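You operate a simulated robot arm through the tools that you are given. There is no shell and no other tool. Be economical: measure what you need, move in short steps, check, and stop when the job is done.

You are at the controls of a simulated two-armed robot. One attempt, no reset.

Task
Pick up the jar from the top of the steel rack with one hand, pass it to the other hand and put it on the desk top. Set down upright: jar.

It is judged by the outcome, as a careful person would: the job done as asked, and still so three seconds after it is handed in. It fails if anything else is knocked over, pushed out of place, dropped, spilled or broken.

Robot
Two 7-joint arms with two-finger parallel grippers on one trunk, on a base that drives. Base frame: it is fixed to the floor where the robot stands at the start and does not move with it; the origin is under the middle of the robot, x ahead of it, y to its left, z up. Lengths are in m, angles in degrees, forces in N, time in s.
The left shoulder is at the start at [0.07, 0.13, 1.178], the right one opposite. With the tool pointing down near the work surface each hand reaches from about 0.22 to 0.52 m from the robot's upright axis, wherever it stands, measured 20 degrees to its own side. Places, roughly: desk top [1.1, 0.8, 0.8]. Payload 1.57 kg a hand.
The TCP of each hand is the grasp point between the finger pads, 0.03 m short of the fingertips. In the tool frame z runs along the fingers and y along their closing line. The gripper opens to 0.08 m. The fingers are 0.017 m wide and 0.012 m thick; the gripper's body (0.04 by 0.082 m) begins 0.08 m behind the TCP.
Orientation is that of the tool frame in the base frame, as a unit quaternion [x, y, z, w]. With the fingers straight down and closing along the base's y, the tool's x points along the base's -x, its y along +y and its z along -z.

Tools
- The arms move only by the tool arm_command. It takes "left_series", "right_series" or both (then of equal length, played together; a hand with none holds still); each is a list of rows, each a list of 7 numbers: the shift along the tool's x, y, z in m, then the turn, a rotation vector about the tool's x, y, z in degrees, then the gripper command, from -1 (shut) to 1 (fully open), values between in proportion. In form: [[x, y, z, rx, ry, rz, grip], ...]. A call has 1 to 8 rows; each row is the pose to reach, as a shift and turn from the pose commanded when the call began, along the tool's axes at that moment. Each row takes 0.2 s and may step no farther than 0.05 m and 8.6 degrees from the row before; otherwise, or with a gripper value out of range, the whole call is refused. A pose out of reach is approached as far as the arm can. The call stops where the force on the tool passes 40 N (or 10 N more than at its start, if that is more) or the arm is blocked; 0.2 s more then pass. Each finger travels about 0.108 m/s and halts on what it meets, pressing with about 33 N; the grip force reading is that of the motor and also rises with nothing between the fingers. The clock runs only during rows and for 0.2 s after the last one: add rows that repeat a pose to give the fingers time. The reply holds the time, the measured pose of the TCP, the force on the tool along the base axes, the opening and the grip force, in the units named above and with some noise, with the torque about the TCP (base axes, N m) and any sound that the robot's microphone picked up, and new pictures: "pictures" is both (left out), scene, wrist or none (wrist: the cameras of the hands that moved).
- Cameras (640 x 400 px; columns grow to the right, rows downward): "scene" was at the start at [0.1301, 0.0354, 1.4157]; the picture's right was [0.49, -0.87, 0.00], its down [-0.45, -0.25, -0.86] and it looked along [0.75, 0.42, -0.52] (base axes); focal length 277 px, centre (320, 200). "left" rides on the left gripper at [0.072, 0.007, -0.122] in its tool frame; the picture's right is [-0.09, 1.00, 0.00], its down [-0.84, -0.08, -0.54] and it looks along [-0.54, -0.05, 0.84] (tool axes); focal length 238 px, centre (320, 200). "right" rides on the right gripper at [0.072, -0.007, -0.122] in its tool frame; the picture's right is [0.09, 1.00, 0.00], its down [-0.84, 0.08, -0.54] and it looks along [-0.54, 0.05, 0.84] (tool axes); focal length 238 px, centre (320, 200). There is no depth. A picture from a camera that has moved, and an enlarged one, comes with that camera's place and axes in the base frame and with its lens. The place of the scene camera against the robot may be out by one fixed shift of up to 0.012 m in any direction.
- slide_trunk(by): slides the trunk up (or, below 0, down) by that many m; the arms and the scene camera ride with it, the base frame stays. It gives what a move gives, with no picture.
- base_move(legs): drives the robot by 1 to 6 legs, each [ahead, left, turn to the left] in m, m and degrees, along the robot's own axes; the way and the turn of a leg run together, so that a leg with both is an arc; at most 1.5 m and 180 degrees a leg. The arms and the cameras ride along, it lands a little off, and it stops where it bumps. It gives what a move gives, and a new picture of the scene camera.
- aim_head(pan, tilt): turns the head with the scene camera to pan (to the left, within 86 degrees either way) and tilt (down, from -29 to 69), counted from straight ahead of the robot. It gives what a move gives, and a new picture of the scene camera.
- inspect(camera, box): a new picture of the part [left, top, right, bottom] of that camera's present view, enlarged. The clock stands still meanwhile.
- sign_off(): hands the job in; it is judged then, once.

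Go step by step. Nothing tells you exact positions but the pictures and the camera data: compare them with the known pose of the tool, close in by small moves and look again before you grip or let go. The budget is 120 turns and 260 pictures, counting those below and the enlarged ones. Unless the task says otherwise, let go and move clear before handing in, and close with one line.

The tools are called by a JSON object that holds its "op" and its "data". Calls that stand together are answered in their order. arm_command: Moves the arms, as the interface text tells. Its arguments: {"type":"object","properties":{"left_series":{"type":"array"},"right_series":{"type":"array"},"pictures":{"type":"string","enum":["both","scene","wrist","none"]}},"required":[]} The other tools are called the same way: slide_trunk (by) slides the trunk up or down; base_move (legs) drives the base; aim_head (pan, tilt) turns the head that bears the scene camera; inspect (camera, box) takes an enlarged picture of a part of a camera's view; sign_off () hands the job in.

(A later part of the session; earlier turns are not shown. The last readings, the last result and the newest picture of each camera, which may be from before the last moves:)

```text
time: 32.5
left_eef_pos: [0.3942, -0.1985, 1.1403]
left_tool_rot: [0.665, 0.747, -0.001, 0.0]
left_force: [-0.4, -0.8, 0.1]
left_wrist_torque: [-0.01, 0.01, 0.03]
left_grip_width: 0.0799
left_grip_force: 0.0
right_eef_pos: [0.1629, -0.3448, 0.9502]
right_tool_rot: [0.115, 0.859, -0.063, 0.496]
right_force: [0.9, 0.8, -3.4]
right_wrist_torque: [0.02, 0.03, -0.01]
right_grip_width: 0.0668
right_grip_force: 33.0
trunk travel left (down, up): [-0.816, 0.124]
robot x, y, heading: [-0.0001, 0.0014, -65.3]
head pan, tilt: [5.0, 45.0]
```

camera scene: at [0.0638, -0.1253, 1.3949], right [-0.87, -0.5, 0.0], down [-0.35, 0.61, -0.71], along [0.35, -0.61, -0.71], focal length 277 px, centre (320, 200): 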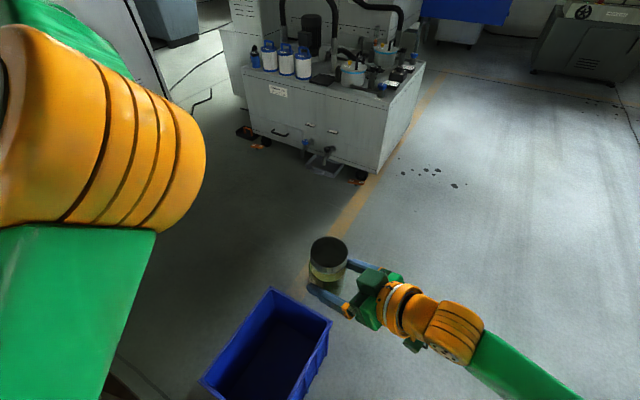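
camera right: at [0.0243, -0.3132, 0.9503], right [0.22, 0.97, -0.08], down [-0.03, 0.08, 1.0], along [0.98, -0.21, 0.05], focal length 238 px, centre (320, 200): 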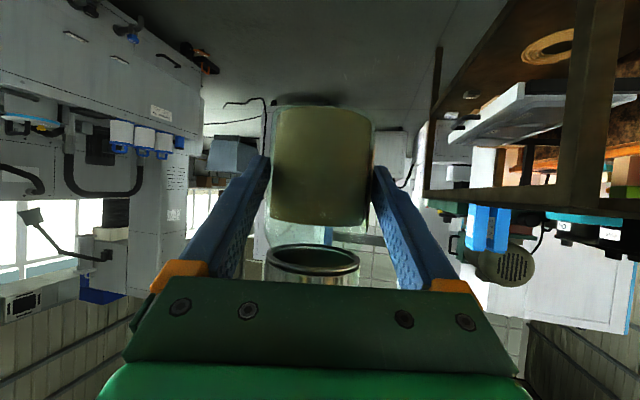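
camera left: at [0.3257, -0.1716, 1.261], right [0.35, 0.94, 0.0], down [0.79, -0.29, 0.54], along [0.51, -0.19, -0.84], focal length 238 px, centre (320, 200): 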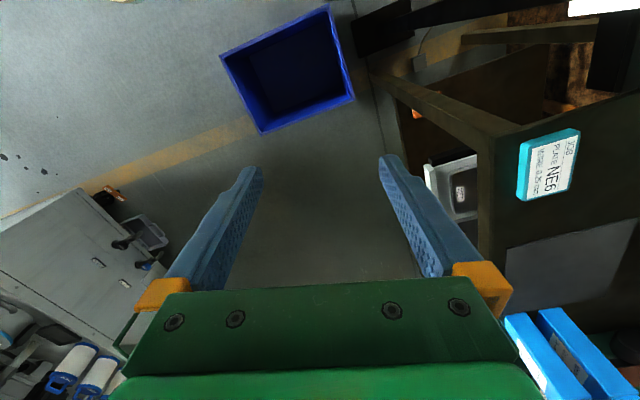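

That worked. I'll finish the turn and bring the left hand most of the way over, staying high.

{"op": "arm_command", "data": {"left_series": [[-0.018, -0.0366, 0, 0, 0, 5.4, 1], [-0.036, -0.0732, 0, 0, 0, 10.9, 1], [-0.054, -0.11, 0, 0, 0, 16.3, 1], [-0.072, -0.1463, 0, 0, 0, 21.7, 1]]}}

```text
time: 33.5
left_eef_pos: [0.2961, -0.3148, 1.1629]
left_tool_rot: [0.789, 0.614, -0.008, -0.001]
left_force: [0.1, 0.2, -0.2]
left_wrist_torque: [0.02, -0.01, 0.01]
left_grip_width: 0.0799
left_grip_force: 0.0
left hand out of reach, approached as far as the arm can: row 3, 4
right_eef_pos: [0.1627, -0.3465, 0.9497]
right_tool_rot: [0.116, 0.858, -0.064, 0.496]
right_force: [0.1, -1.2, -4.4]
right_wrist_torque: [0.01, 0.06, 0.01]
right_grip_width: 0.067
right_grip_force: 33.4
trunk travel left (down, up): [-0.816, 0.124]
robot x, y, heading: [0.0005, 0.0001, -65.2]
head pan, tilt: [5.0, 45.0]
camera scene: at [0.0637, -0.1273, 1.3947], right [-0.87, -0.5, 0.0], down [-0.35, 0.61, -0.71], along [0.35, -0.61, -0.71], focal length 277 px, centre (320, 200)
camera left: at [0.3206, -0.2459, 1.2836], right [0.94, -0.33, -0.01], down [-0.27, -0.79, 0.55], along [-0.19, -0.52, -0.83], focal length 238 px, centre (320, 200)
```

scene: 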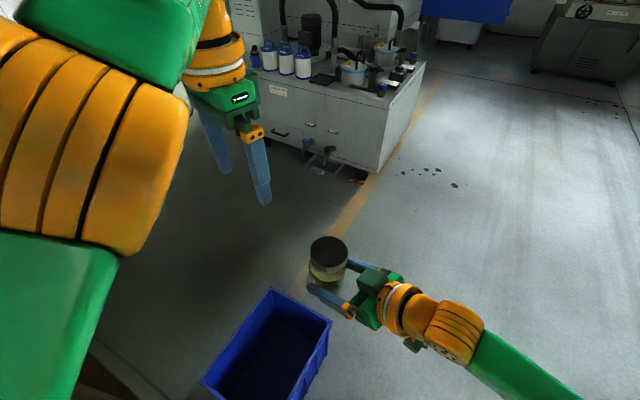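
left: 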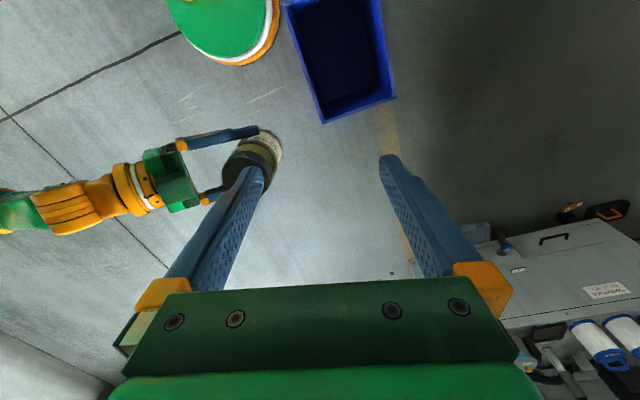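

The left hand now has the right orientation at (0.296, -0.315), so instead of forcing it further I'll carry the jar under it with the right hand. The lid stays about 0.11 m below the left fingertips.

{"op": "arm_command", "data": {"right_series": [[-0.0146, 0.0163, 0.0253, 0, 0, 0, -1], [-0.0292, 0.0325, 0.0506, 0, 0, 0, -1], [-0.0439, 0.0488, 0.076, 0, 0, 0, -1], [-0.0585, 0.065, 0.1013, 0, 0, 0, -1], [-0.0585, 0.065, 0.1013, 0, 0, 0, -1]], "pictures": "scene"}}

{"op": "inspect", "data": {"camera": "left", "box": [200, 60, 440, 260]}}

```text
time: 34.7
left_eef_pos: [0.2956, -0.3132, 1.1614]
left_tool_rot: [0.789, 0.614, -0.006, -0.003]
left_force: [-0.3, 0.2, -0.1]
left_wrist_torque: [-0.02, -0.01, 0.0]
left_grip_width: 0.0802
left_grip_force: 0.1
right_eef_pos: [0.2915, -0.3128, 0.9515]
right_tool_rot: [0.115, 0.858, -0.064, 0.496]
right_force: [0.1, 0.1, -2.8]
right_wrist_torque: [0.06, 0.05, -0.04]
right_grip_width: 0.0667
right_grip_force: 33.0
trunk travel left (down, up): [-0.816, 0.124]
robot x, y, heading: [0.0025, -0.0022, -65.1]
head pan, tilt: [5.0, 45.0]
camera scene: at [0.0634, -0.1255, 1.3949], right [-0.87, -0.5, 0.0], down [-0.35, 0.61, -0.71], along [0.35, -0.61, -0.71], focal length 277 px, centre (320, 200)
```

scene: 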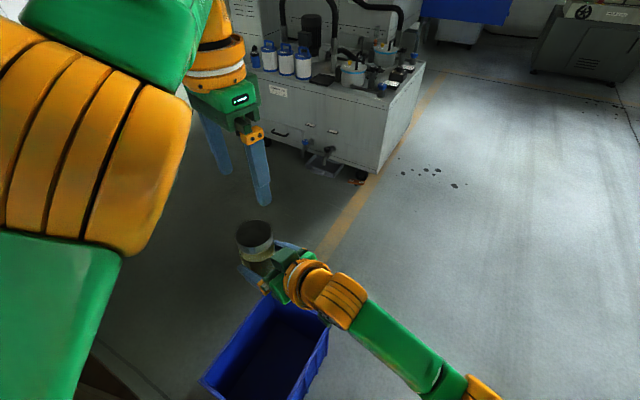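

```text
2.00 times, centred on (320, 160) of left
camera zoom: at [0.3206, -0.2446, 1.2826], right [0.94, -0.33, -0.01], down [-0.27, -0.79, 0.55], along [-0.19, -0.51, -0.84], focal length 477 px, centre (320, 280)
```

zoom: 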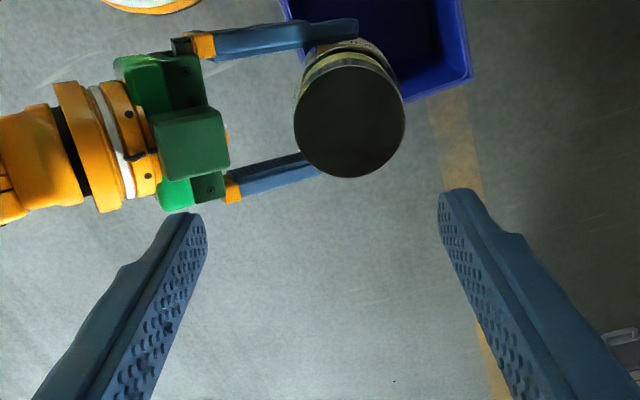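

The left camera shows the lid squarely below, about 0.014 m outward of the left grasp point along its closing line. I'll correct that, descend part-way above the lid, and look again.

{"op": "arm_command", "data": {"left_series": [[0.002, 0.007, 0.02, 0, 0, 0, 1], [0.004, 0.014, 0.04, 0, 0, 0, 1], [0.004, 0.014, 0.065, 0, 0, 0, 1]], "pictures": "none"}}

{"op": "inspect", "data": {"camera": "left", "box": [200, 60, 440, 260]}}

```text
time: 35.5
left_eef_pos: [0.3199, -0.3177, 1.0973]
left_tool_rot: [0.79, 0.613, -0.002, -0.003]
left_force: [0.3, 0.6, 0.0]
left_wrist_torque: [-0.02, 0.01, 0.0]
left_grip_width: 0.0802
left_grip_force: 0.2
left hand out of reach, approached as far as the arm can: row 2, 3
right_eef_pos: [0.2931, -0.3134, 0.9524]
right_tool_rot: [0.115, 0.859, -0.063, 0.495]
right_force: [-0.2, -0.1, -3.5]
right_wrist_torque: [0.02, 0.09, -0.02]
right_grip_width: 0.0666
right_grip_force: 32.7
trunk travel left (down, up): [-0.816, 0.124]
robot x, y, heading: [0.0035, -0.001, -64.8]
head pan, tilt: [5.0, 45.0]
```

```text
2.00 times, centred on (320, 160) of left
camera zoom: at [0.3445, -0.25, 1.2197], right [0.94, -0.34, -0.01], down [-0.28, -0.79, 0.54], along [-0.19, -0.51, -0.84], focal length 477 px, centre (320, 280)
```

zoom: 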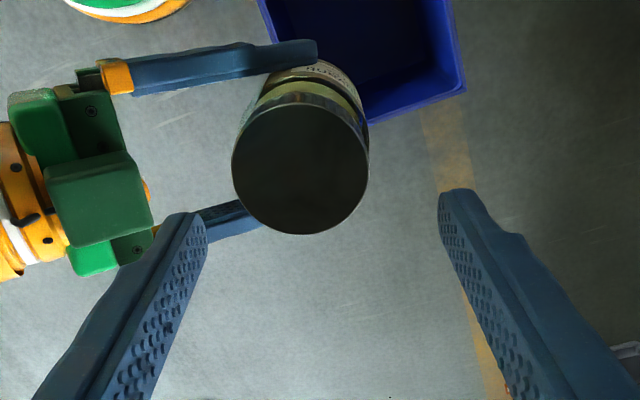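

The left hand drifts when pushed further, so I'll hold it still and bring the jar up into it with the right hand. First I'll centre the jar and raise it to just under the left fingertips, then look.

{"op": "arm_command", "data": {"right_series": [[-0.004, -0.0025, 0.007, 0, 0, 0, -1], [-0.019, -0.0025, -0.002, 0, 0, 0, -1], [-0.0343, -0.0025, -0.0106, 0, 0, 0, -1], [-0.0343, -0.0025, -0.0106, 0, 0, 0, -1]], "pictures": "none"}}

{"op": "inspect", "data": {"camera": "left", "box": [200, 60, 440, 260]}}

{"op": "inspect", "data": {"camera": "scene", "box": [160, 100, 400, 300]}}

```text
time: 36.5
left_eef_pos: [0.3198, -0.3173, 1.0986]
left_tool_rot: [0.791, 0.612, -0.003, -0.003]
left_force: [0.1, 1.2, -0.8]
left_wrist_torque: [0.01, -0.03, 0.0]
left_grip_width: 0.0801
left_grip_force: 0.0
right_eef_pos: [0.3005, -0.3178, 0.9857]
right_tool_rot: [0.115, 0.858, -0.063, 0.496]
right_force: [-0.4, -0.3, -3.7]
right_wrist_torque: [0.0, 0.06, 0.0]
right_grip_width: 0.0665
right_grip_force: 32.7
trunk travel left (down, up): [-0.816, 0.124]
robot x, y, heading: [-0.0005, 0.0009, -65.2]
head pan, tilt: [5.0, 45.0]
```

```text
2.00 times, centred on (320, 160) of left
camera zoom: at [0.344, -0.2498, 1.2203], right [0.94, -0.34, -0.01], down [-0.28, -0.79, 0.54], along [-0.19, -0.51, -0.84], focal length 477 px, centre (320, 280)
```

zoom: 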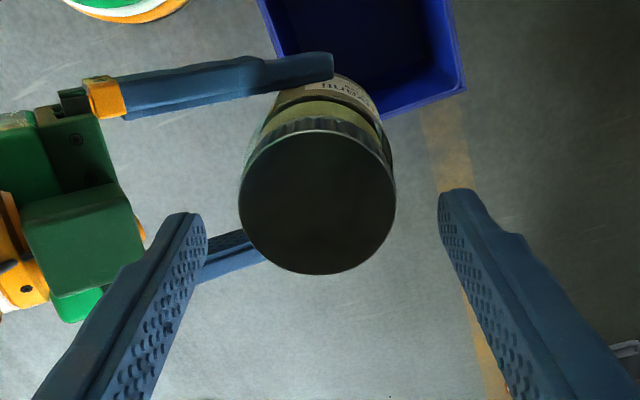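

```text
2.00 times, centred on (280, 200) of scene
camera zoom: at [0.064, -0.1253, 1.3949], right [-0.87, -0.5, 0.0], down [-0.35, 0.61, -0.71], along [0.35, -0.61, -0.71], focal length 554 px, centre (400, 200)
```

zoom: 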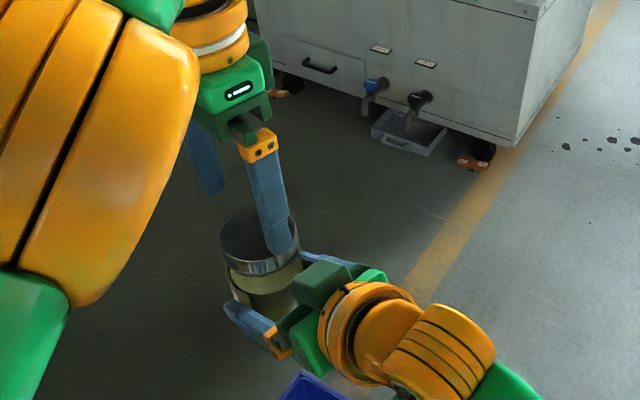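

The lid is now centred between the left fingers to within about 1–2 mm. I'll raise the jar 0.056 m straight up between them in small rows.

{"op": "arm_command", "data": {"right_series": [[-0.012, 0, -0.007, 0, 0, 0, -1], [-0.024, 0, -0.014, 0, 0, 0, -1], [-0.036, 0, -0.021, 0, 0, 0, -1], [-0.0484, 0, -0.028, 0, 0, 0, -1]], "pictures": "none"}}

{"op": "inspect", "data": {"camera": "left", "box": [200, 100, 440, 300]}}

{"op": "inspect", "data": {"camera": "right", "box": [160, 60, 480, 300]}}

```text
time: 37.5
left_eef_pos: [0.3197, -0.3178, 1.0995]
left_tool_rot: [0.791, 0.612, -0.004, -0.001]
left_force: [-0.3, 0.2, -0.2]
left_wrist_torque: [-0.03, 0.02, -0.01]
left_grip_width: 0.08
left_grip_force: 0.0
right_eef_pos: [0.2989, -0.317, 1.0428]
right_tool_rot: [0.116, 0.858, -0.064, 0.496]
right_force: [-0.3, 0.6, -3.3]
right_wrist_torque: [0.02, 0.06, -0.03]
right_grip_width: 0.0666
right_grip_force: 33.4
trunk travel left (down, up): [-0.816, 0.124]
robot x, y, heading: [0.0037, -0.002, -65.2]
head pan, tilt: [5.0, 45.0]
```

```text
2.00 times, centred on (320, 200) of left
camera zoom: at [0.3439, -0.2495, 1.2207], right [0.94, -0.34, -0.01], down [-0.28, -0.79, 0.54], along [-0.19, -0.51, -0.84], focal length 477 px, centre (320, 200)
```

zoom: 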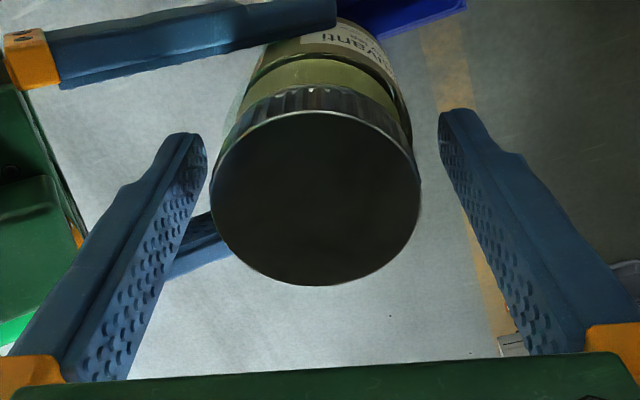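

```text
1.67 times, centred on (320, 180) of right
camera zoom: at [0.1612, -0.2858, 1.042], right [0.22, 0.97, -0.07], down [-0.03, 0.08, 1.0], along [0.98, -0.21, 0.05], focal length 397 px, centre (320, 233)
```

zoom: 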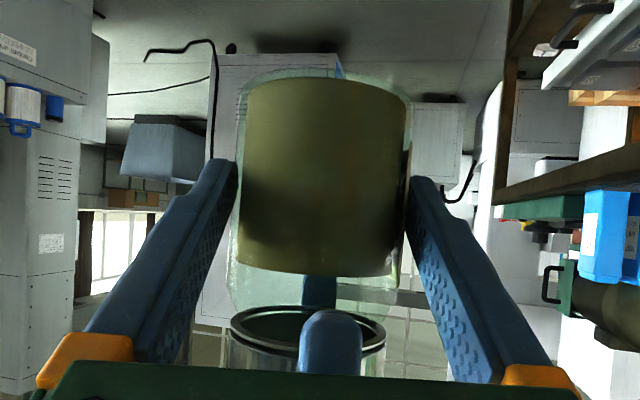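

The lid sits just at the left grasp point; I want more of the jar between the pads. The clearances are good, so I'll raise the jar another 0.025 m.

{"op": "arm_command", "data": {"right_series": [[-0.011, 0, -0.0063, 0, 0, 0, -1], [-0.0216, 0, -0.0125, 0, 0, 0, -1], [-0.0216, 0, -0.0125, 0, 0, 0, -1]], "pictures": "none"}}

{"op": "inspect", "data": {"camera": "left", "box": [160, 100, 480, 300]}}

{"op": "inspect", "data": {"camera": "right", "box": [160, 60, 480, 300]}}

```text
time: 38.3
left_eef_pos: [0.3192, -0.3173, 1.0998]
left_tool_rot: [0.791, 0.612, -0.003, -0.002]
left_force: [-0.1, 0.1, -0.2]
left_wrist_torque: [0.04, 0.03, 0.04]
left_grip_width: 0.08
left_grip_force: 0.2
right_eef_pos: [0.3004, -0.317, 1.0678]
right_tool_rot: [0.116, 0.858, -0.064, 0.496]
right_force: [-0.2, 0.6, -3.1]
right_wrist_torque: [0.01, 0.06, 0.0]
right_grip_width: 0.0669
right_grip_force: 33.1
trunk travel left (down, up): [-0.816, 0.124]
robot x, y, heading: [-0.0013, 0.0026, -65.1]
head pan, tilt: [5.0, 45.0]
```

```text
2.00 times, centred on (320, 200) of left
camera zoom: at [0.3439, -0.2497, 1.2205], right [0.94, -0.34, -0.01], down [-0.28, -0.79, 0.54], along [-0.19, -0.51, -0.84], focal length 477 px, centre (320, 200)
```

zoom: 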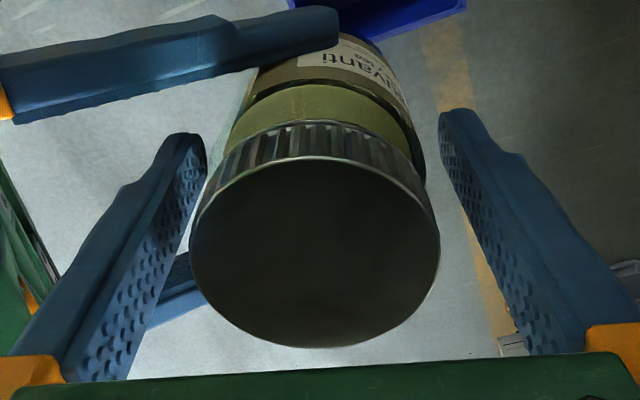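

```text
1.67 times, centred on (320, 180) of right
camera zoom: at [0.1614, -0.2859, 1.0671], right [0.22, 0.97, -0.07], down [-0.03, 0.08, 1.0], along [0.98, -0.21, 0.05], focal length 397 px, centre (320, 233)
```

zoom: 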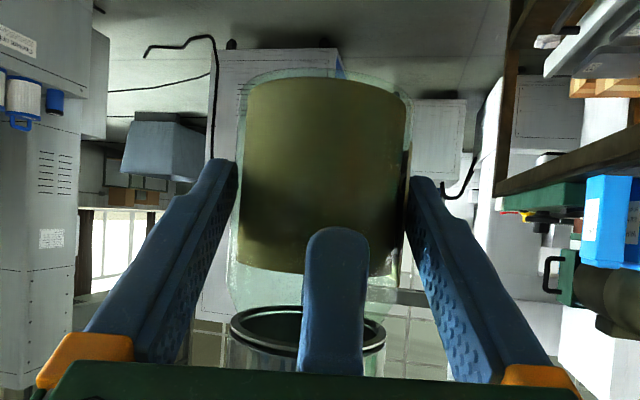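

The left fingers now straddle the lid and upper body, well centred. I'll close the left gripper while the right keeps holding.

{"op": "arm_command", "data": {"left_series": [[0, 0, 0, 0, 0, 0, 0.6], [0, 0, 0, 0, 0, 0, 0.3], [0, 0, 0, 0, 0, 0, -0.3], [0, 0, 0, 0, 0, 0, -1], [0, 0, 0, 0, 0, 0, -1]], "pictures": "none"}}

{"op": "inspect", "data": {"camera": "left", "box": [160, 100, 480, 300]}}

{"op": "inspect", "data": {"camera": "right", "box": [160, 60, 480, 300]}}

```text
time: 39.5
left_eef_pos: [0.3196, -0.316, 1.0973]
left_tool_rot: [0.791, 0.611, -0.004, -0.003]
left_force: [-21.7, 7.6, 2.8]
left_wrist_torque: [0.23, 0.57, -0.14]
left_grip_width: 0.0668
left_grip_force: 32.8
right_eef_pos: [0.2997, -0.3176, 1.0666]
right_tool_rot: [0.115, 0.858, -0.064, 0.496]
right_force: [23.3, -8.6, -6.0]
right_wrist_torque: [0.03, 0.25, -0.01]
right_grip_width: 0.0668
right_grip_force: 32.7
trunk travel left (down, up): [-0.816, 0.124]
robot x, y, heading: [0.0038, -0.001, -64.8]
head pan, tilt: [5.0, 45.0]
```

```text
2.00 times, centred on (320, 200) of left
camera zoom: at [0.3435, -0.2497, 1.2204], right [0.94, -0.34, -0.01], down [-0.28, -0.79, 0.54], along [-0.19, -0.51, -0.84], focal length 477 px, centre (320, 200)
```

zoom: 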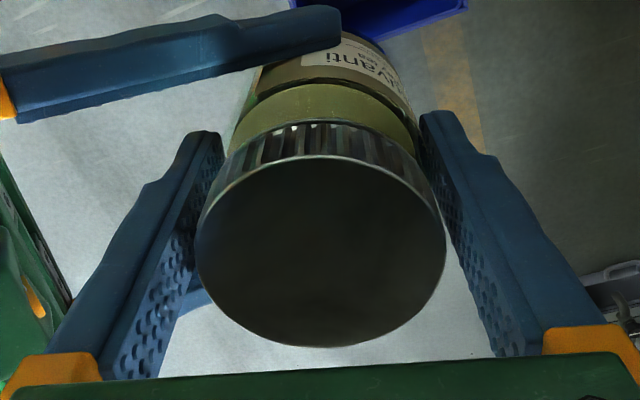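

```text
1.67 times, centred on (320, 180) of right
camera zoom: at [0.1615, -0.2859, 1.067], right [0.22, 0.97, -0.08], down [-0.03, 0.08, 1.0], along [0.98, -0.21, 0.05], focal length 397 px, centre (320, 233)
```

zoom: 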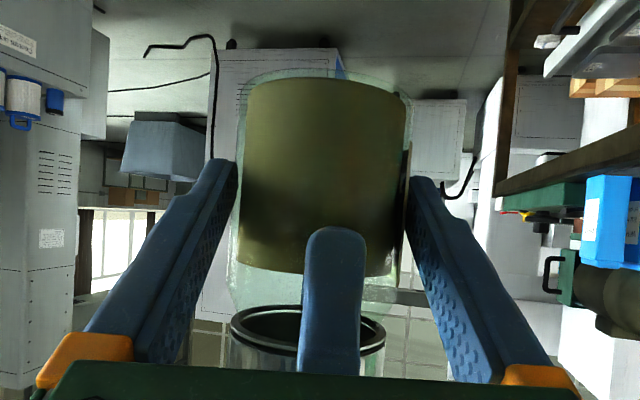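

Both hands hold the jar, with about 22 N between them from a few millimetres of offset. I'll ease the right hand outward slightly to relieve that before letting go.

{"op": "arm_command", "data": {"right_series": [[-0.001, 0, 0.0017, 0, 0, 0, -1], [-0.002, 0, 0.0035, 0, 0, 0, -1], [-0.002, 0, 0.0035, 0, 0, 0, -1]], "pictures": "none"}}

```text
time: 40.3
left_eef_pos: [0.3204, -0.3187, 1.0995]
left_tool_rot: [0.79, 0.613, -0.002, 0.001]
left_force: [22.4, -11.7, -7.0]
left_wrist_torque: [-0.48, -0.95, 0.06]
left_grip_width: 0.067
left_grip_force: 33.1
right_eef_pos: [0.3042, -0.318, 1.0666]
right_tool_rot: [0.116, 0.859, -0.064, 0.495]
right_force: [-23.9, 11.2, 6.9]
right_wrist_torque: [0.12, 0.1, 0.17]
right_grip_width: 0.0671
right_grip_force: 33.0
trunk travel left (down, up): [-0.816, 0.124]
robot x, y, heading: [-0.0005, 0.0026, -64.9]
head pan, tilt: [5.0, 45.0]
```

The offset overshot by half, so I'll come back halfway.

{"op": "arm_command", "data": {"right_series": [[0.001, 0, -0.0017, 0, 0, 0, -1], [0.001, 0, -0.0017, 0, 0, 0, -1]], "pictures": "none"}}

```text
time: 40.9
left_eef_pos: [0.319, -0.3181, 1.0996]
left_tool_rot: [0.791, 0.612, -0.004, -0.002]
left_force: [8.9, -9.9, -0.2]
left_wrist_torque: [-0.53, -0.93, -0.07]
left_grip_width: 0.0668
left_grip_force: 32.9
right_eef_pos: [0.3016, -0.3176, 1.0666]
right_tool_rot: [0.115, 0.859, -0.063, 0.495]
right_force: [-9.8, 9.5, -1.4]
right_wrist_torque: [0.25, 0.63, 0.2]
right_grip_width: 0.0666
right_grip_force: 33.5
trunk travel left (down, up): [-0.816, 0.124]
robot x, y, heading: [-0.0017, 0.0009, -64.9]
head pan, tilt: [5.0, 45.0]
```

The load between the hands is low now. I'll open the right gripper and check the jar stays in the left.

{"op": "arm_command", "data": {"right_series": [[0, 0, 0, 0, 0, 0, 0.7], [0, 0, 0, 0, 0, 0, 0.9], [0, 0, 0, 0, 0, 0, 1], [0, 0, 0, 0, 0, 0, 1]], "pictures": "none"}}

{"op": "inspect", "data": {"camera": "right", "box": [160, 60, 480, 300]}}

```text
time: 41.9
left_eef_pos: [0.3179, -0.3181, 1.0989]
left_tool_rot: [0.791, 0.612, -0.002, -0.003]
left_force: [-0.5, 0.5, 0.5]
left_wrist_torque: [0.03, -0.06, -0.02]
left_grip_width: 0.0666
left_grip_force: 32.8
right_eef_pos: [0.3021, -0.3187, 1.0676]
right_tool_rot: [0.116, 0.858, -0.065, 0.496]
right_force: [1.0, 0.0, 1.0]
right_wrist_torque: [0.0, 0.0, -0.02]
right_grip_width: 0.08
right_grip_force: 0.0
trunk travel left (down, up): [-0.816, 0.124]
robot x, y, heading: [-0.0017, -0.0003, -65.1]
head pan, tilt: [5.0, 45.0]
```

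```text
1.67 times, centred on (320, 180) of right
camera zoom: at [0.1631, -0.287, 1.0671], right [0.22, 0.97, -0.07], down [-0.03, 0.08, 1.0], along [0.98, -0.21, 0.05], focal length 397 px, centre (320, 233)
```

zoom: 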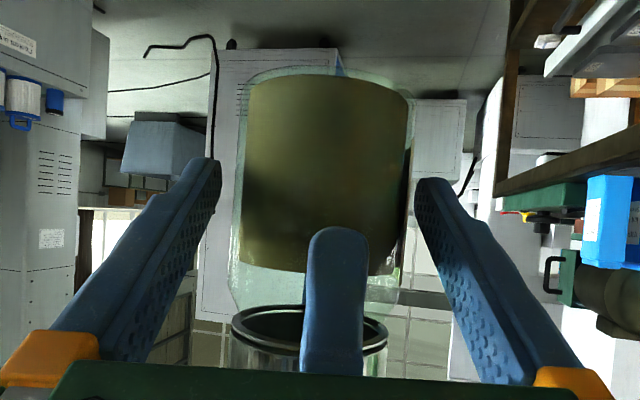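

The jar stays put in the left hand. I'll draw the right hand back horizontally out from around it and check.

{"op": "arm_command", "data": {"right_series": [[0.01, 0, -0.0173, 0, 0, 0, 1], [0.025, 0, -0.0433, 0, 0, 0, 1], [0.045, 0, -0.078, 0, 0, 0, 1], [0.065, 0, -0.1126, 0, 0, 0, 1], [0.085, 0, -0.147, 0, 0, 0, 1]]}}

```text
time: 43.1
left_eef_pos: [0.3191, -0.3178, 1.0994]
left_tool_rot: [0.791, 0.612, -0.002, -0.002]
left_force: [0.1, 0.7, 0.1]
left_wrist_torque: [0.01, 0.01, -0.04]
left_grip_width: 0.0668
left_grip_force: 33.2
right_eef_pos: [0.1698, -0.304, 1.067]
right_tool_rot: [0.115, 0.859, -0.063, 0.495]
right_force: [0.1, -0.5, -0.6]
right_wrist_torque: [0.03, 0.01, 0.03]
right_grip_width: 0.0799
right_grip_force: 0.0
right hand out of reach, approached as far as the arm can: row 4, 5
trunk travel left (down, up): [-0.816, 0.124]
robot x, y, heading: [0.0026, -0.0026, -65.3]
head pan, tilt: [5.0, 45.0]
camera scene: at [0.0636, -0.1259, 1.3948], right [-0.87, -0.5, 0.0], down [-0.35, 0.61, -0.71], along [0.35, -0.61, -0.71], focal length 277 px, centre (320, 200)
camera right: at [0.0307, -0.2727, 1.0665], right [0.21, 0.97, -0.07], down [-0.03, 0.08, 1.0], along [0.98, -0.21, 0.05], focal length 238 px, centre (320, 200)
```

scene: 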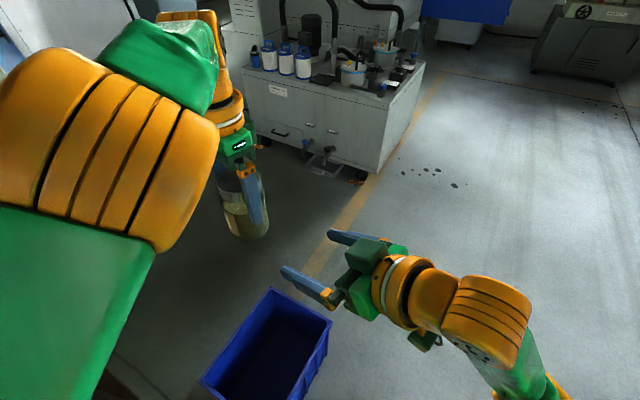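
right: 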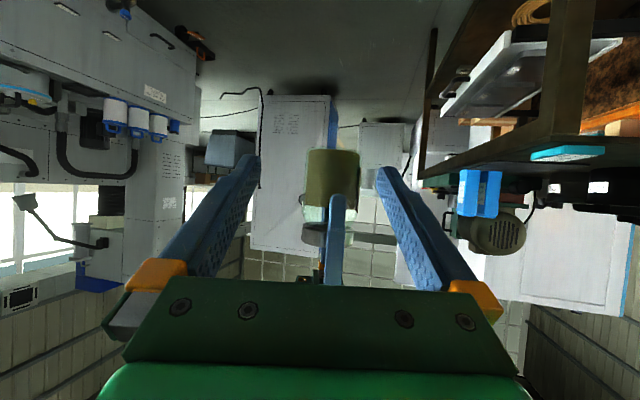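

The handover is done: the left hand holds the jar upright. Before driving round to the desk I'll check the floor behind and to the side.

{"op": "aim_head", "data": {"pan": -86, "tilt": 35}}

{"op": "aim_head", "data": {"pan": 60, "tilt": 35}}

```text
time: 44.8
left_eef_pos: [0.3206, -0.317, 1.0982]
left_tool_rot: [0.792, 0.611, -0.003, -0.002]
left_force: [0.3, -0.2, -0.1]
left_wrist_torque: [0.01, 0.0, -0.01]
left_grip_width: 0.0667
left_grip_force: 33.1
right_eef_pos: [0.1695, -0.3038, 1.0664]
right_tool_rot: [0.116, 0.859, -0.064, 0.495]
right_force: [0.1, 0.4, 0.6]
right_wrist_torque: [0.0, 0.03, -0.02]
right_grip_width: 0.08
right_grip_force: 0.1
trunk travel left (down, up): [-0.816, 0.124]
robot x, y, heading: [-0.0027, -0.0, -65.2]
head pan, tilt: [-85.9, 35.0]
camera scene: at [-0.0538, -0.0974, 1.4098], right [-0.48, 0.87, 0.0], down [0.5, 0.28, -0.82], along [-0.72, -0.4, -0.57], focal length 277 px, centre (320, 200)
```

scene: 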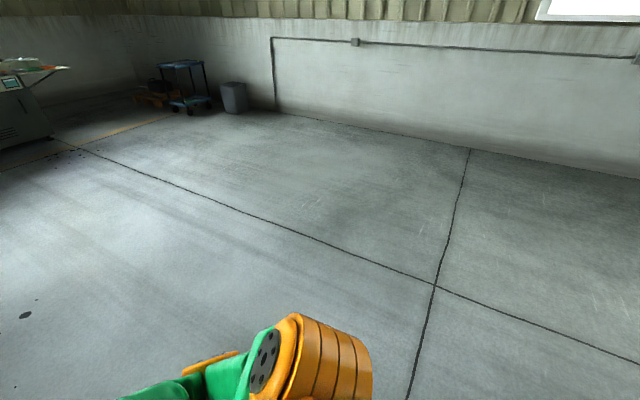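

```text
time: 47.1
left_eef_pos: [0.3199, -0.3174, 1.0985]
left_tool_rot: [0.791, 0.611, -0.003, -0.002]
left_force: [-0.4, -0.2, 0.9]
left_wrist_torque: [0.02, -0.03, 0.01]
left_grip_width: 0.0666
left_grip_force: 33.0
right_eef_pos: [0.1695, -0.3045, 1.067]
right_tool_rot: [0.115, 0.859, -0.063, 0.495]
right_force: [-0.6, 0.4, 0.2]
right_wrist_torque: [-0.01, 0.0, 0.01]
right_grip_width: 0.08
right_grip_force: 0.0
trunk travel left (down, up): [-0.816, 0.124]
robot x, y, heading: [0.0, -0.0018, -65.3]
head pan, tilt: [60.0, 35.0]
camera scene: at [0.1109, -0.0626, 1.4097], right [-0.09, -1.0, 0.0], down [-0.57, 0.05, -0.82], along [0.82, -0.07, -0.57], focal length 277 px, centre (320, 200)
```

scene: 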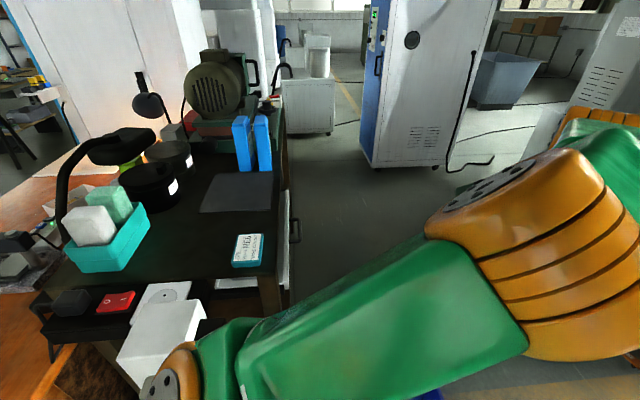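

There is wide open floor behind. I'll back away from the rack by 0.5 m, then turn to face along +x, then sidestep left 0.53 m toward the desk.

{"op": "base_move", "data": {"legs": [[-0.211, -0.453, 0], [0, 0, 33], [0, 0, 32], [0, 0.53, 0]]}}

{"op": "aim_head", "data": {"pan": 15, "tilt": 35}}

```text
time: 55.8
left_eef_pos: [-0.0801, 0.6813, 1.0987]
left_tool_rot: [0.336, 0.942, -0.003, 0.0]
left_force: [0.2, 0.0, -0.5]
left_wrist_torque: [0.02, 0.01, 0.0]
left_grip_width: 0.067
left_grip_force: 33.0
right_eef_pos: [-0.1563, 0.5499, 1.0665]
right_tool_rot: [-0.366, 0.785, 0.215, 0.452]
right_force: [0.6, 0.2, 0.0]
right_wrist_torque: [0.02, -0.02, 0.01]
right_grip_width: 0.0801
right_grip_force: 0.1
trunk travel left (down, up): [-0.816, 0.124]
robot x, y, heading: [-0.5016, 0.5223, -0.1]
head pan, tilt: [60.0, 35.0]
camera scene: at [-0.4061, 0.5921, 1.4098], right [0.87, -0.5, 0.0], down [-0.29, -0.5, -0.82], along [0.41, 0.71, -0.57], focal length 277 px, centre (320, 200)
```

scene: 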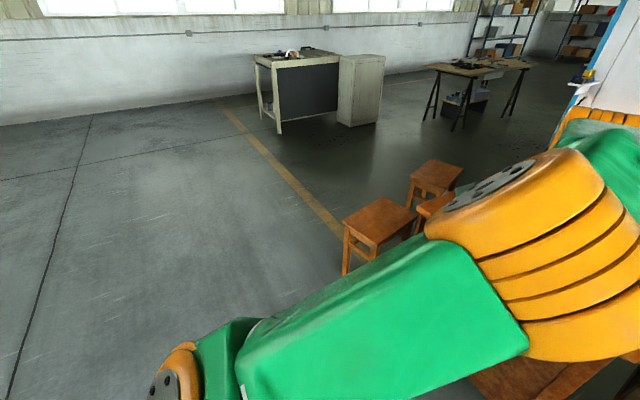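

```text
time: 57.0
left_eef_pos: [-0.0803, 0.6826, 1.0985]
left_tool_rot: [0.335, 0.942, -0.004, 0.001]
left_force: [0.5, -0.4, 0.3]
left_wrist_torque: [0.03, 0.0, -0.01]
left_grip_width: 0.0666
left_grip_force: 33.1
right_eef_pos: [-0.1552, 0.5529, 1.0665]
right_tool_rot: [-0.366, 0.785, 0.214, 0.452]
right_force: [0.1, 0.0, 0.1]
right_wrist_torque: [0.01, -0.03, 0.04]
right_grip_width: 0.0802
right_grip_force: 0.0
trunk travel left (down, up): [-0.816, 0.124]
robot x, y, heading: [-0.5018, 0.5266, 0.4]
head pan, tilt: [15.0, 35.0]
camera scene: at [-0.3649, 0.5403, 1.4097], right [0.26, -0.96, 0.0], down [-0.55, -0.15, -0.82], along [0.79, 0.22, -0.57], focal length 277 px, centre (320, 200)
```

scene: 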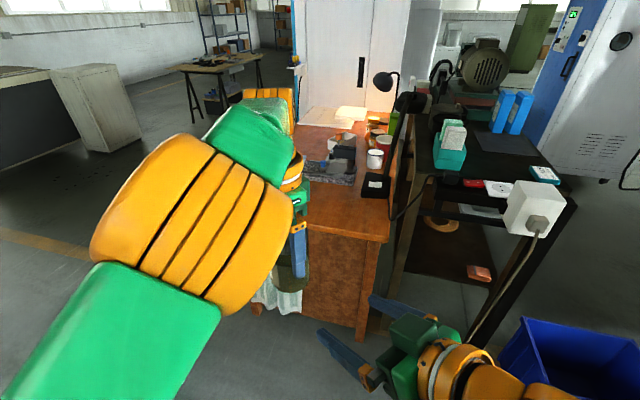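

The desk's free front strip lies around x 0.4–0.55, y 0.6–0.75, and the jar is held at the left. First I'll tuck the right hand up and back so it stays clear when I drive in and lower the trunk.

{"op": "arm_command", "data": {"right_series": [[-0.0198, 0, -0.0372, 5.6, 0, 3.2, 0.5], [-0.0396, 0, -0.0744, 11.1, 0, 6.4, 0], [-0.0593, 0, -0.1115, 16.7, 0, 9.6, 0], [-0.079, 0, -0.1487, 22.3, 0, 12.9, 0], [-0.0989, 0, -0.186, 27.8, 0, 16, 0], [-0.1186, 0, -0.223, 33.4, 0, 19.3, 0], [-0.1384, 0, -0.2603, 39, 0, 22.5, 0]], "pictures": "scene"}}

{"op": "inspect", "data": {"camera": "left", "box": [0, 0, 640, 400]}}

```text
time: 58.6
left_eef_pos: [-0.0822, 0.6825, 1.1004]
left_tool_rot: [0.336, 0.942, -0.004, 0.001]
left_force: [0.1, 0.8, -0.6]
left_wrist_torque: [-0.02, 0.01, 0.0]
left_grip_width: 0.0667
left_grip_force: 32.8
right_eef_pos: [-0.2577, 0.4312, 1.3178]
right_tool_rot: [-0.038, 0.866, 0.024, 0.497]
right_force: [-0.3, 0.4, 0.5]
right_wrist_torque: [-0.03, 0.01, 0.02]
right_grip_width: 0.0402
right_grip_force: 0.0
right hand out of reach, approached as far as the arm can: row 1, 2, 3, 4
trunk travel left (down, up): [-0.816, 0.124]
robot x, y, heading: [-0.5006, 0.5262, 0.3]
head pan, tilt: [15.0, 35.0]
camera scene: at [-0.3674, 0.5403, 1.4099], right [0.26, -0.97, 0.0], down [-0.55, -0.15, -0.82], along [0.79, 0.21, -0.57], focal length 277 px, centre (320, 200)
```

scene: 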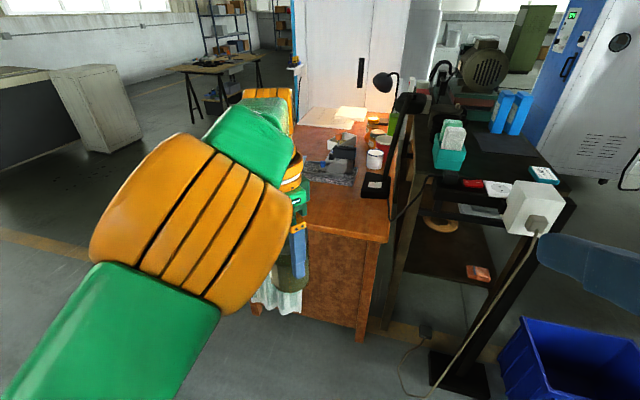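

```text
1.00 times, centred on (320, 200) of left (not enlarged: the box is as wide or as high as the picture)
camera zoom: at [-0.1348, 0.7347, 1.2211], right [0.7, 0.71, -0.01], down [0.6, -0.58, 0.55], along [0.39, -0.39, -0.84], focal length 238 px, centre (320, 200)
```

zoom: 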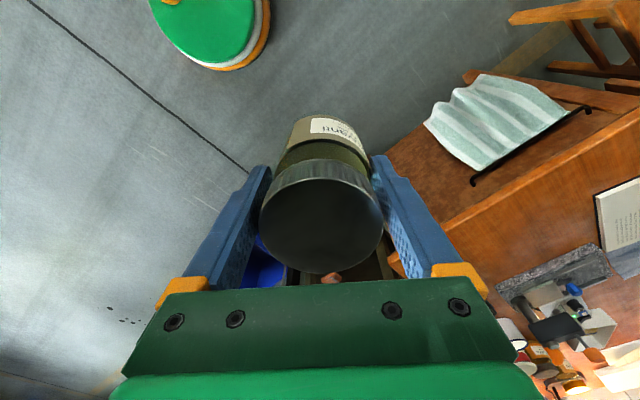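

The way is clear. I'll drive forward 0.55 m so the jar hangs over the desk's free strip, then measure the height.

{"op": "base_move", "data": {"legs": [[0.55, 0, 0]]}}

{"op": "inspect", "data": {"camera": "left", "box": [0, 0, 640, 400]}}

{"op": "aim_head", "data": {"pan": 20, "tilt": 60}}

```text
time: 61.7
left_eef_pos: [0.4729, 0.685, 1.0998]
left_tool_rot: [0.335, 0.942, -0.004, 0.001]
left_force: [-0.1, -0.7, -0.1]
left_wrist_torque: [-0.01, 0.04, 0.04]
left_grip_width: 0.0666
left_grip_force: 33.2
right_eef_pos: [0.2967, 0.4319, 1.3175]
right_tool_rot: [-0.038, 0.866, 0.023, 0.498]
right_force: [-0.4, 0.0, 0.5]
right_wrist_torque: [0.03, 0.01, -0.01]
right_grip_width: 0.0398
right_grip_force: 0.1
trunk travel left (down, up): [-0.816, 0.124]
robot x, y, heading: [0.0538, 0.5256, -0.0]
head pan, tilt: [15.0, 35.0]
camera scene: at [0.187, 0.5419, 1.4099], right [0.26, -0.97, 0.0], down [-0.55, -0.15, -0.82], along [0.79, 0.21, -0.57], focal length 277 px, centre (320, 200)
```

scene: 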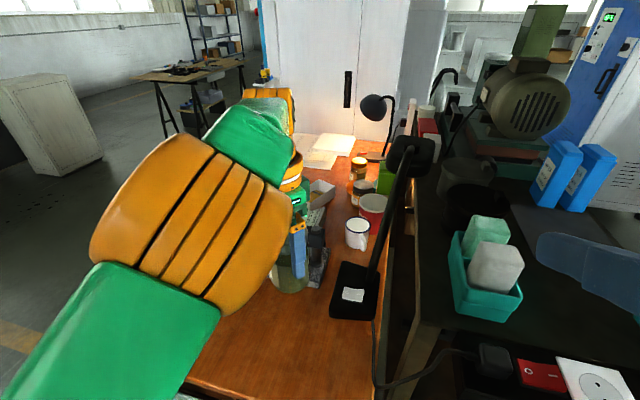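

```text
1.00 times, centred on (320, 200) of left (not enlarged: the box is as wide or as high as the picture)
camera zoom: at [0.4197, 0.7361, 1.221], right [0.7, 0.71, -0.01], down [0.6, -0.58, 0.55], along [0.39, -0.39, -0.84], focal length 238 px, centre (320, 200)
```

zoom: 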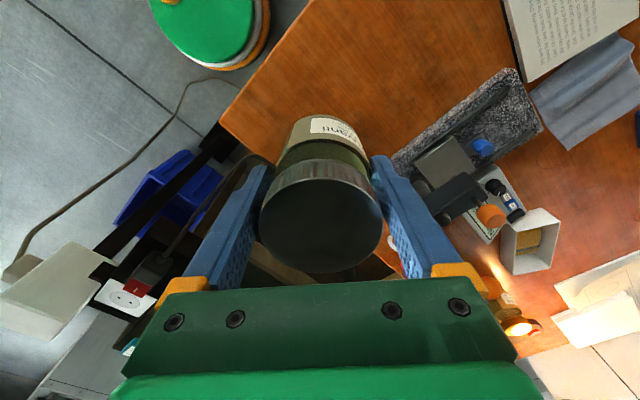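

```text
time: 62.6
left_eef_pos: [0.4731, 0.6845, 1.0987]
left_tool_rot: [0.335, 0.942, -0.005, 0.0]
left_force: [0.3, 0.6, 0.5]
left_wrist_torque: [0.03, 0.02, 0.03]
left_grip_width: 0.0666
left_grip_force: 33.1
right_eef_pos: [0.2987, 0.4338, 1.3166]
right_tool_rot: [-0.038, 0.866, 0.024, 0.498]
right_force: [-0.4, -0.5, 1.4]
right_wrist_torque: [-0.01, -0.02, -0.02]
right_grip_width: 0.04
right_grip_force: 0.1
trunk travel left (down, up): [-0.816, 0.124]
robot x, y, heading: [0.0516, 0.5253, 0.1]
head pan, tilt: [20.0, 60.0]
camera scene: at [0.1668, 0.5418, 1.3754], right [0.34, -0.94, 0.0], down [-0.81, -0.3, -0.5], along [0.47, 0.17, -0.87], focal length 277 px, centre (320, 200)
```

scene: 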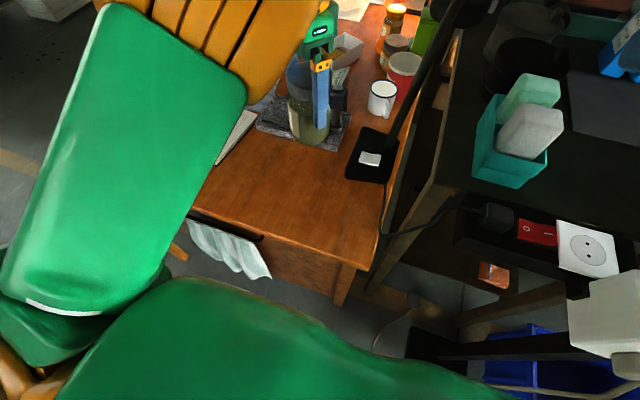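

The desk top is at about z 0.755, its front edge at x≈0.37, and the jar hangs over clear wood at (0.473, 0.685), away from every object. I'll lower the trunk 0.2 m and look again.

{"op": "slide_trunk", "data": {"by": -0.2}}

{"op": "aim_head", "data": {"pan": 24, "tilt": 50}}

{"op": "inspect", "data": {"camera": "left", "box": [0, 0, 640, 400]}}

```text
time: 64.8
left_eef_pos: [0.4727, 0.6845, 0.8987]
left_tool_rot: [0.335, 0.942, -0.005, 0.0]
left_force: [-0.4, 0.3, 0.1]
left_wrist_torque: [0.03, 0.0, 0.01]
left_grip_width: 0.0667
left_grip_force: 33.4
right_eef_pos: [0.2992, 0.4321, 1.1171]
right_tool_rot: [-0.038, 0.867, 0.023, 0.496]
right_force: [-0.3, 0.8, 0.6]
right_wrist_torque: [0.0, 0.0, 0.0]
right_grip_width: 0.0402
right_grip_force: 0.0
trunk travel left (down, up): [-0.616, 0.324]
robot x, y, heading: [0.0485, 0.5284, -0.0]
head pan, tilt: [20.0, 60.0]
```

```text
time: 65.5
left_eef_pos: [0.4732, 0.6847, 0.8987]
left_tool_rot: [0.334, 0.942, -0.005, 0.001]
left_force: [0.2, 0.1, -0.3]
left_wrist_torque: [0.04, 0.02, 0.01]
left_grip_width: 0.0667
left_grip_force: 32.6
right_eef_pos: [0.2976, 0.4325, 1.1162]
right_tool_rot: [-0.038, 0.866, 0.023, 0.497]
right_force: [1.0, 0.2, 0.2]
right_wrist_torque: [0.02, 0.01, 0.0]
right_grip_width: 0.04
right_grip_force: 0.0
trunk travel left (down, up): [-0.616, 0.324]
robot x, y, heading: [0.0531, 0.5267, -0.0]
head pan, tilt: [24.0, 50.0]
camera scene: at [0.1738, 0.5503, 1.1879], right [0.41, -0.91, 0.0], down [-0.7, -0.31, -0.64], along [0.59, 0.26, -0.77], focal length 277 px, centre (320, 200)
```

scene: 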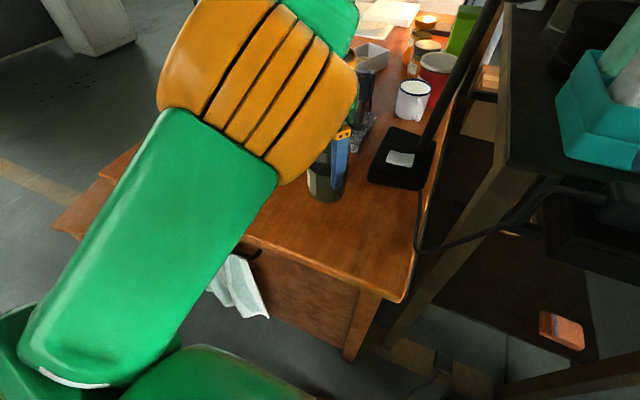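

```text
1.00 times, centred on (320, 200) of left (not enlarged: the box is as wide or as high as the picture)
camera zoom: at [0.421, 0.7364, 1.0203], right [0.7, 0.71, -0.01], down [0.6, -0.58, 0.55], along [0.38, -0.39, -0.84], focal length 238 px, centre (320, 200)
```

zoom: 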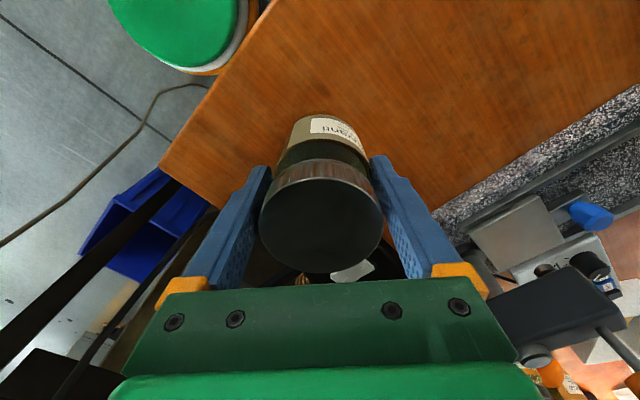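

The jar bottom still has roughly 0.08 m to go (desk ≈0.75). I'll lower another 0.05 m and check the gap.

{"op": "slide_trunk", "data": {"by": -0.05}}

{"op": "inspect", "data": {"camera": "scene", "box": [220, 120, 420, 320]}}

{"op": "inspect", "data": {"camera": "left", "box": [220, 60, 420, 200]}}

```text
time: 66.4
left_eef_pos: [0.4719, 0.6852, 0.8482]
left_tool_rot: [0.335, 0.942, -0.004, 0.0]
left_force: [-0.7, -0.1, -0.5]
left_wrist_torque: [0.02, 0.01, -0.01]
left_grip_width: 0.0666
left_grip_force: 33.0
right_eef_pos: [0.2986, 0.4336, 1.0672]
right_tool_rot: [-0.039, 0.866, 0.024, 0.498]
right_force: [-0.2, -0.4, -0.3]
right_wrist_torque: [-0.01, 0.0, 0.01]
right_grip_width: 0.04
right_grip_force: 0.0
trunk travel left (down, up): [-0.566, 0.374]
robot x, y, heading: [0.052, 0.5279, 0.3]
head pan, tilt: [24.0, 50.0]
```

```text
2.00 times, centred on (320, 220) of scene
camera zoom: at [0.1737, 0.5503, 1.1379], right [0.41, -0.91, 0.0], down [-0.7, -0.31, -0.64], along [0.59, 0.26, -0.77], focal length 554 px, centre (320, 160)
```

zoom: 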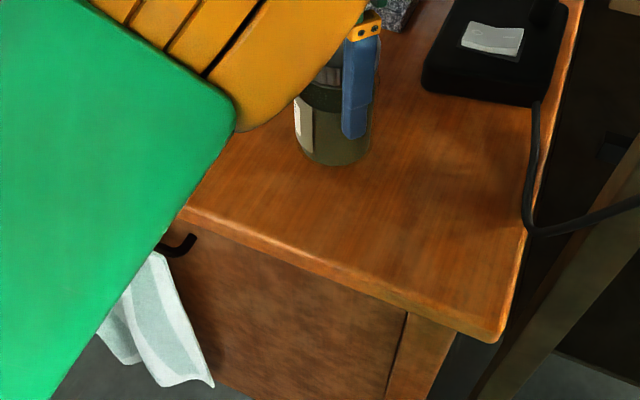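

```text
2.86 times, centred on (320, 130) of left
camera zoom: at [0.4209, 0.7364, 0.9704], right [0.7, 0.71, -0.01], down [0.6, -0.58, 0.55], along [0.38, -0.39, -0.84], focal length 681 px, centre (320, 400)
```

zoom: 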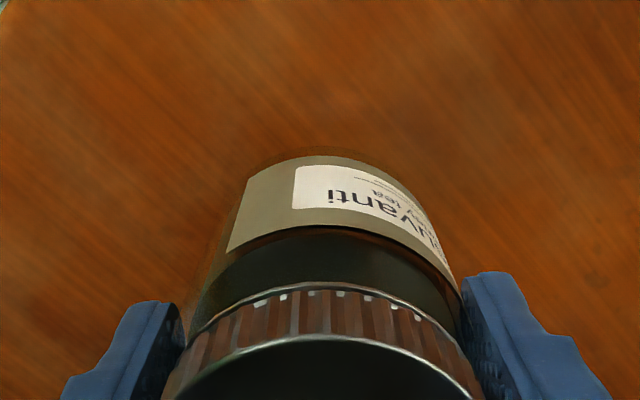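

About 0.02–0.03 m still separates the jar from the desk. I'll lower in small steps and watch the left hand's upward force.

{"op": "slide_trunk", "data": {"by": -0.012}}

{"op": "inspect", "data": {"camera": "left", "box": [220, 60, 420, 200]}}

```text
time: 67.0
left_eef_pos: [0.4704, 0.6851, 0.841]
left_tool_rot: [0.334, 0.943, -0.003, 0.004]
left_force: [4.9, 1.9, 25.6]
left_wrist_torque: [-0.05, -0.51, 0.07]
left_grip_width: 0.067
left_grip_force: 32.8
right_eef_pos: [0.2947, 0.4316, 1.0561]
right_tool_rot: [-0.038, 0.865, 0.024, 0.5]
right_force: [0.8, 0.0, -0.1]
right_wrist_torque: [-0.02, -0.02, 0.02]
right_grip_width: 0.0402
right_grip_force: 0.0
trunk travel left (down, up): [-0.554, 0.386]
robot x, y, heading: [0.0539, 0.5291, 0.0]
head pan, tilt: [24.0, 50.0]
```

```text
2.86 times, centred on (320, 130) of left
camera zoom: at [0.4174, 0.7353, 0.9618], right [0.7, 0.71, 0.0], down [0.6, -0.58, 0.55], along [0.39, -0.39, -0.84], focal length 681 px, centre (320, 400)
```

zoom: 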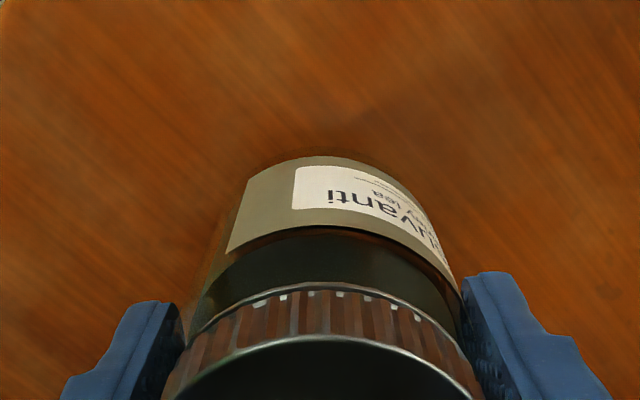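

Contact: 25 N upward on the left hand. I'll come back up 4 mm to ease the pressure and look closely at the jar's foot.

{"op": "slide_trunk", "data": {"by": 0.004}}

{"op": "inspect", "data": {"camera": "scene", "box": [270, 110, 370, 210]}}

```text
time: 67.6
left_eef_pos: [0.4723, 0.6829, 0.8414]
left_tool_rot: [0.335, 0.942, -0.005, 0.0]
left_force: [-1.6, 0.0, 2.0]
left_wrist_torque: [0.03, -0.11, 0.0]
left_grip_width: 0.0667
left_grip_force: 32.9
right_eef_pos: [0.2978, 0.4326, 1.0582]
right_tool_rot: [-0.037, 0.866, 0.023, 0.498]
right_force: [0.7, 0.3, 0.2]
right_wrist_torque: [-0.02, -0.01, 0.0]
right_grip_width: 0.0399
right_grip_force: 0.0
trunk travel left (down, up): [-0.558, 0.382]
robot x, y, heading: [0.0471, 0.5252, 0.0]
head pan, tilt: [24.0, 50.0]
```

```text
4.00 times, centred on (320, 160) of scene
camera zoom: at [0.1722, 0.5498, 1.13], right [0.41, -0.91, 0.0], down [-0.7, -0.31, -0.64], along [0.59, 0.26, -0.77], focal length 1108 px, centre (320, 360)
```

zoom: 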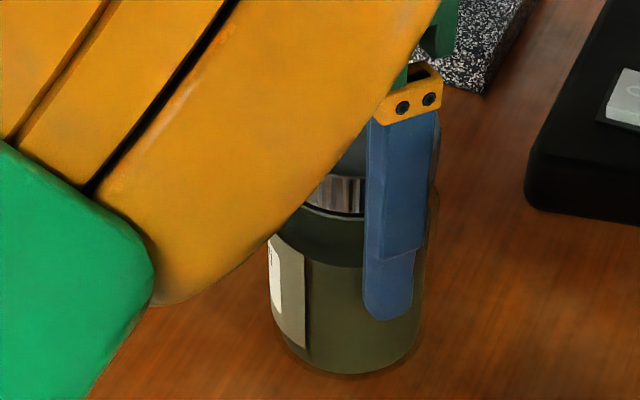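

The jar stands flat on the desk with barely 2 N left. I'll open the left gripper.

{"op": "arm_command", "data": {"left_series": [[0, 0, 0, 0, 0, 0, 0.75], [0, 0, 0, 0, 0, 0, 1], [0, 0, 0, 0, 0, 0, 1]], "pictures": "wrist"}}

```text
time: 68.4
left_eef_pos: [0.4729, 0.6843, 0.8415]
left_tool_rot: [0.334, 0.942, -0.005, 0.0]
left_force: [-0.4, 0.1, 0.4]
left_wrist_torque: [-0.02, 0.01, -0.02]
left_grip_width: 0.0801
left_grip_force: 0.2
right_eef_pos: [0.297, 0.4334, 1.0595]
right_tool_rot: [-0.038, 0.866, 0.023, 0.498]
right_force: [-0.6, -0.8, -0.7]
right_wrist_torque: [0.02, -0.04, -0.01]
right_grip_width: 0.0403
right_grip_force: 0.1
trunk travel left (down, up): [-0.558, 0.382]
robot x, y, heading: [0.0503, 0.5228, 0.3]
head pan, tilt: [24.0, 50.0]
camera left: at [0.4204, 0.7362, 0.9625], right [0.7, 0.71, -0.01], down [0.6, -0.58, 0.55], along [0.38, -0.39, -0.84], focal length 238 px, centre (320, 200)
```

left: 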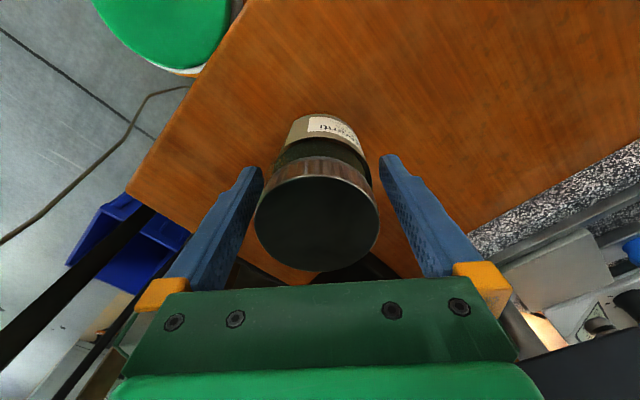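

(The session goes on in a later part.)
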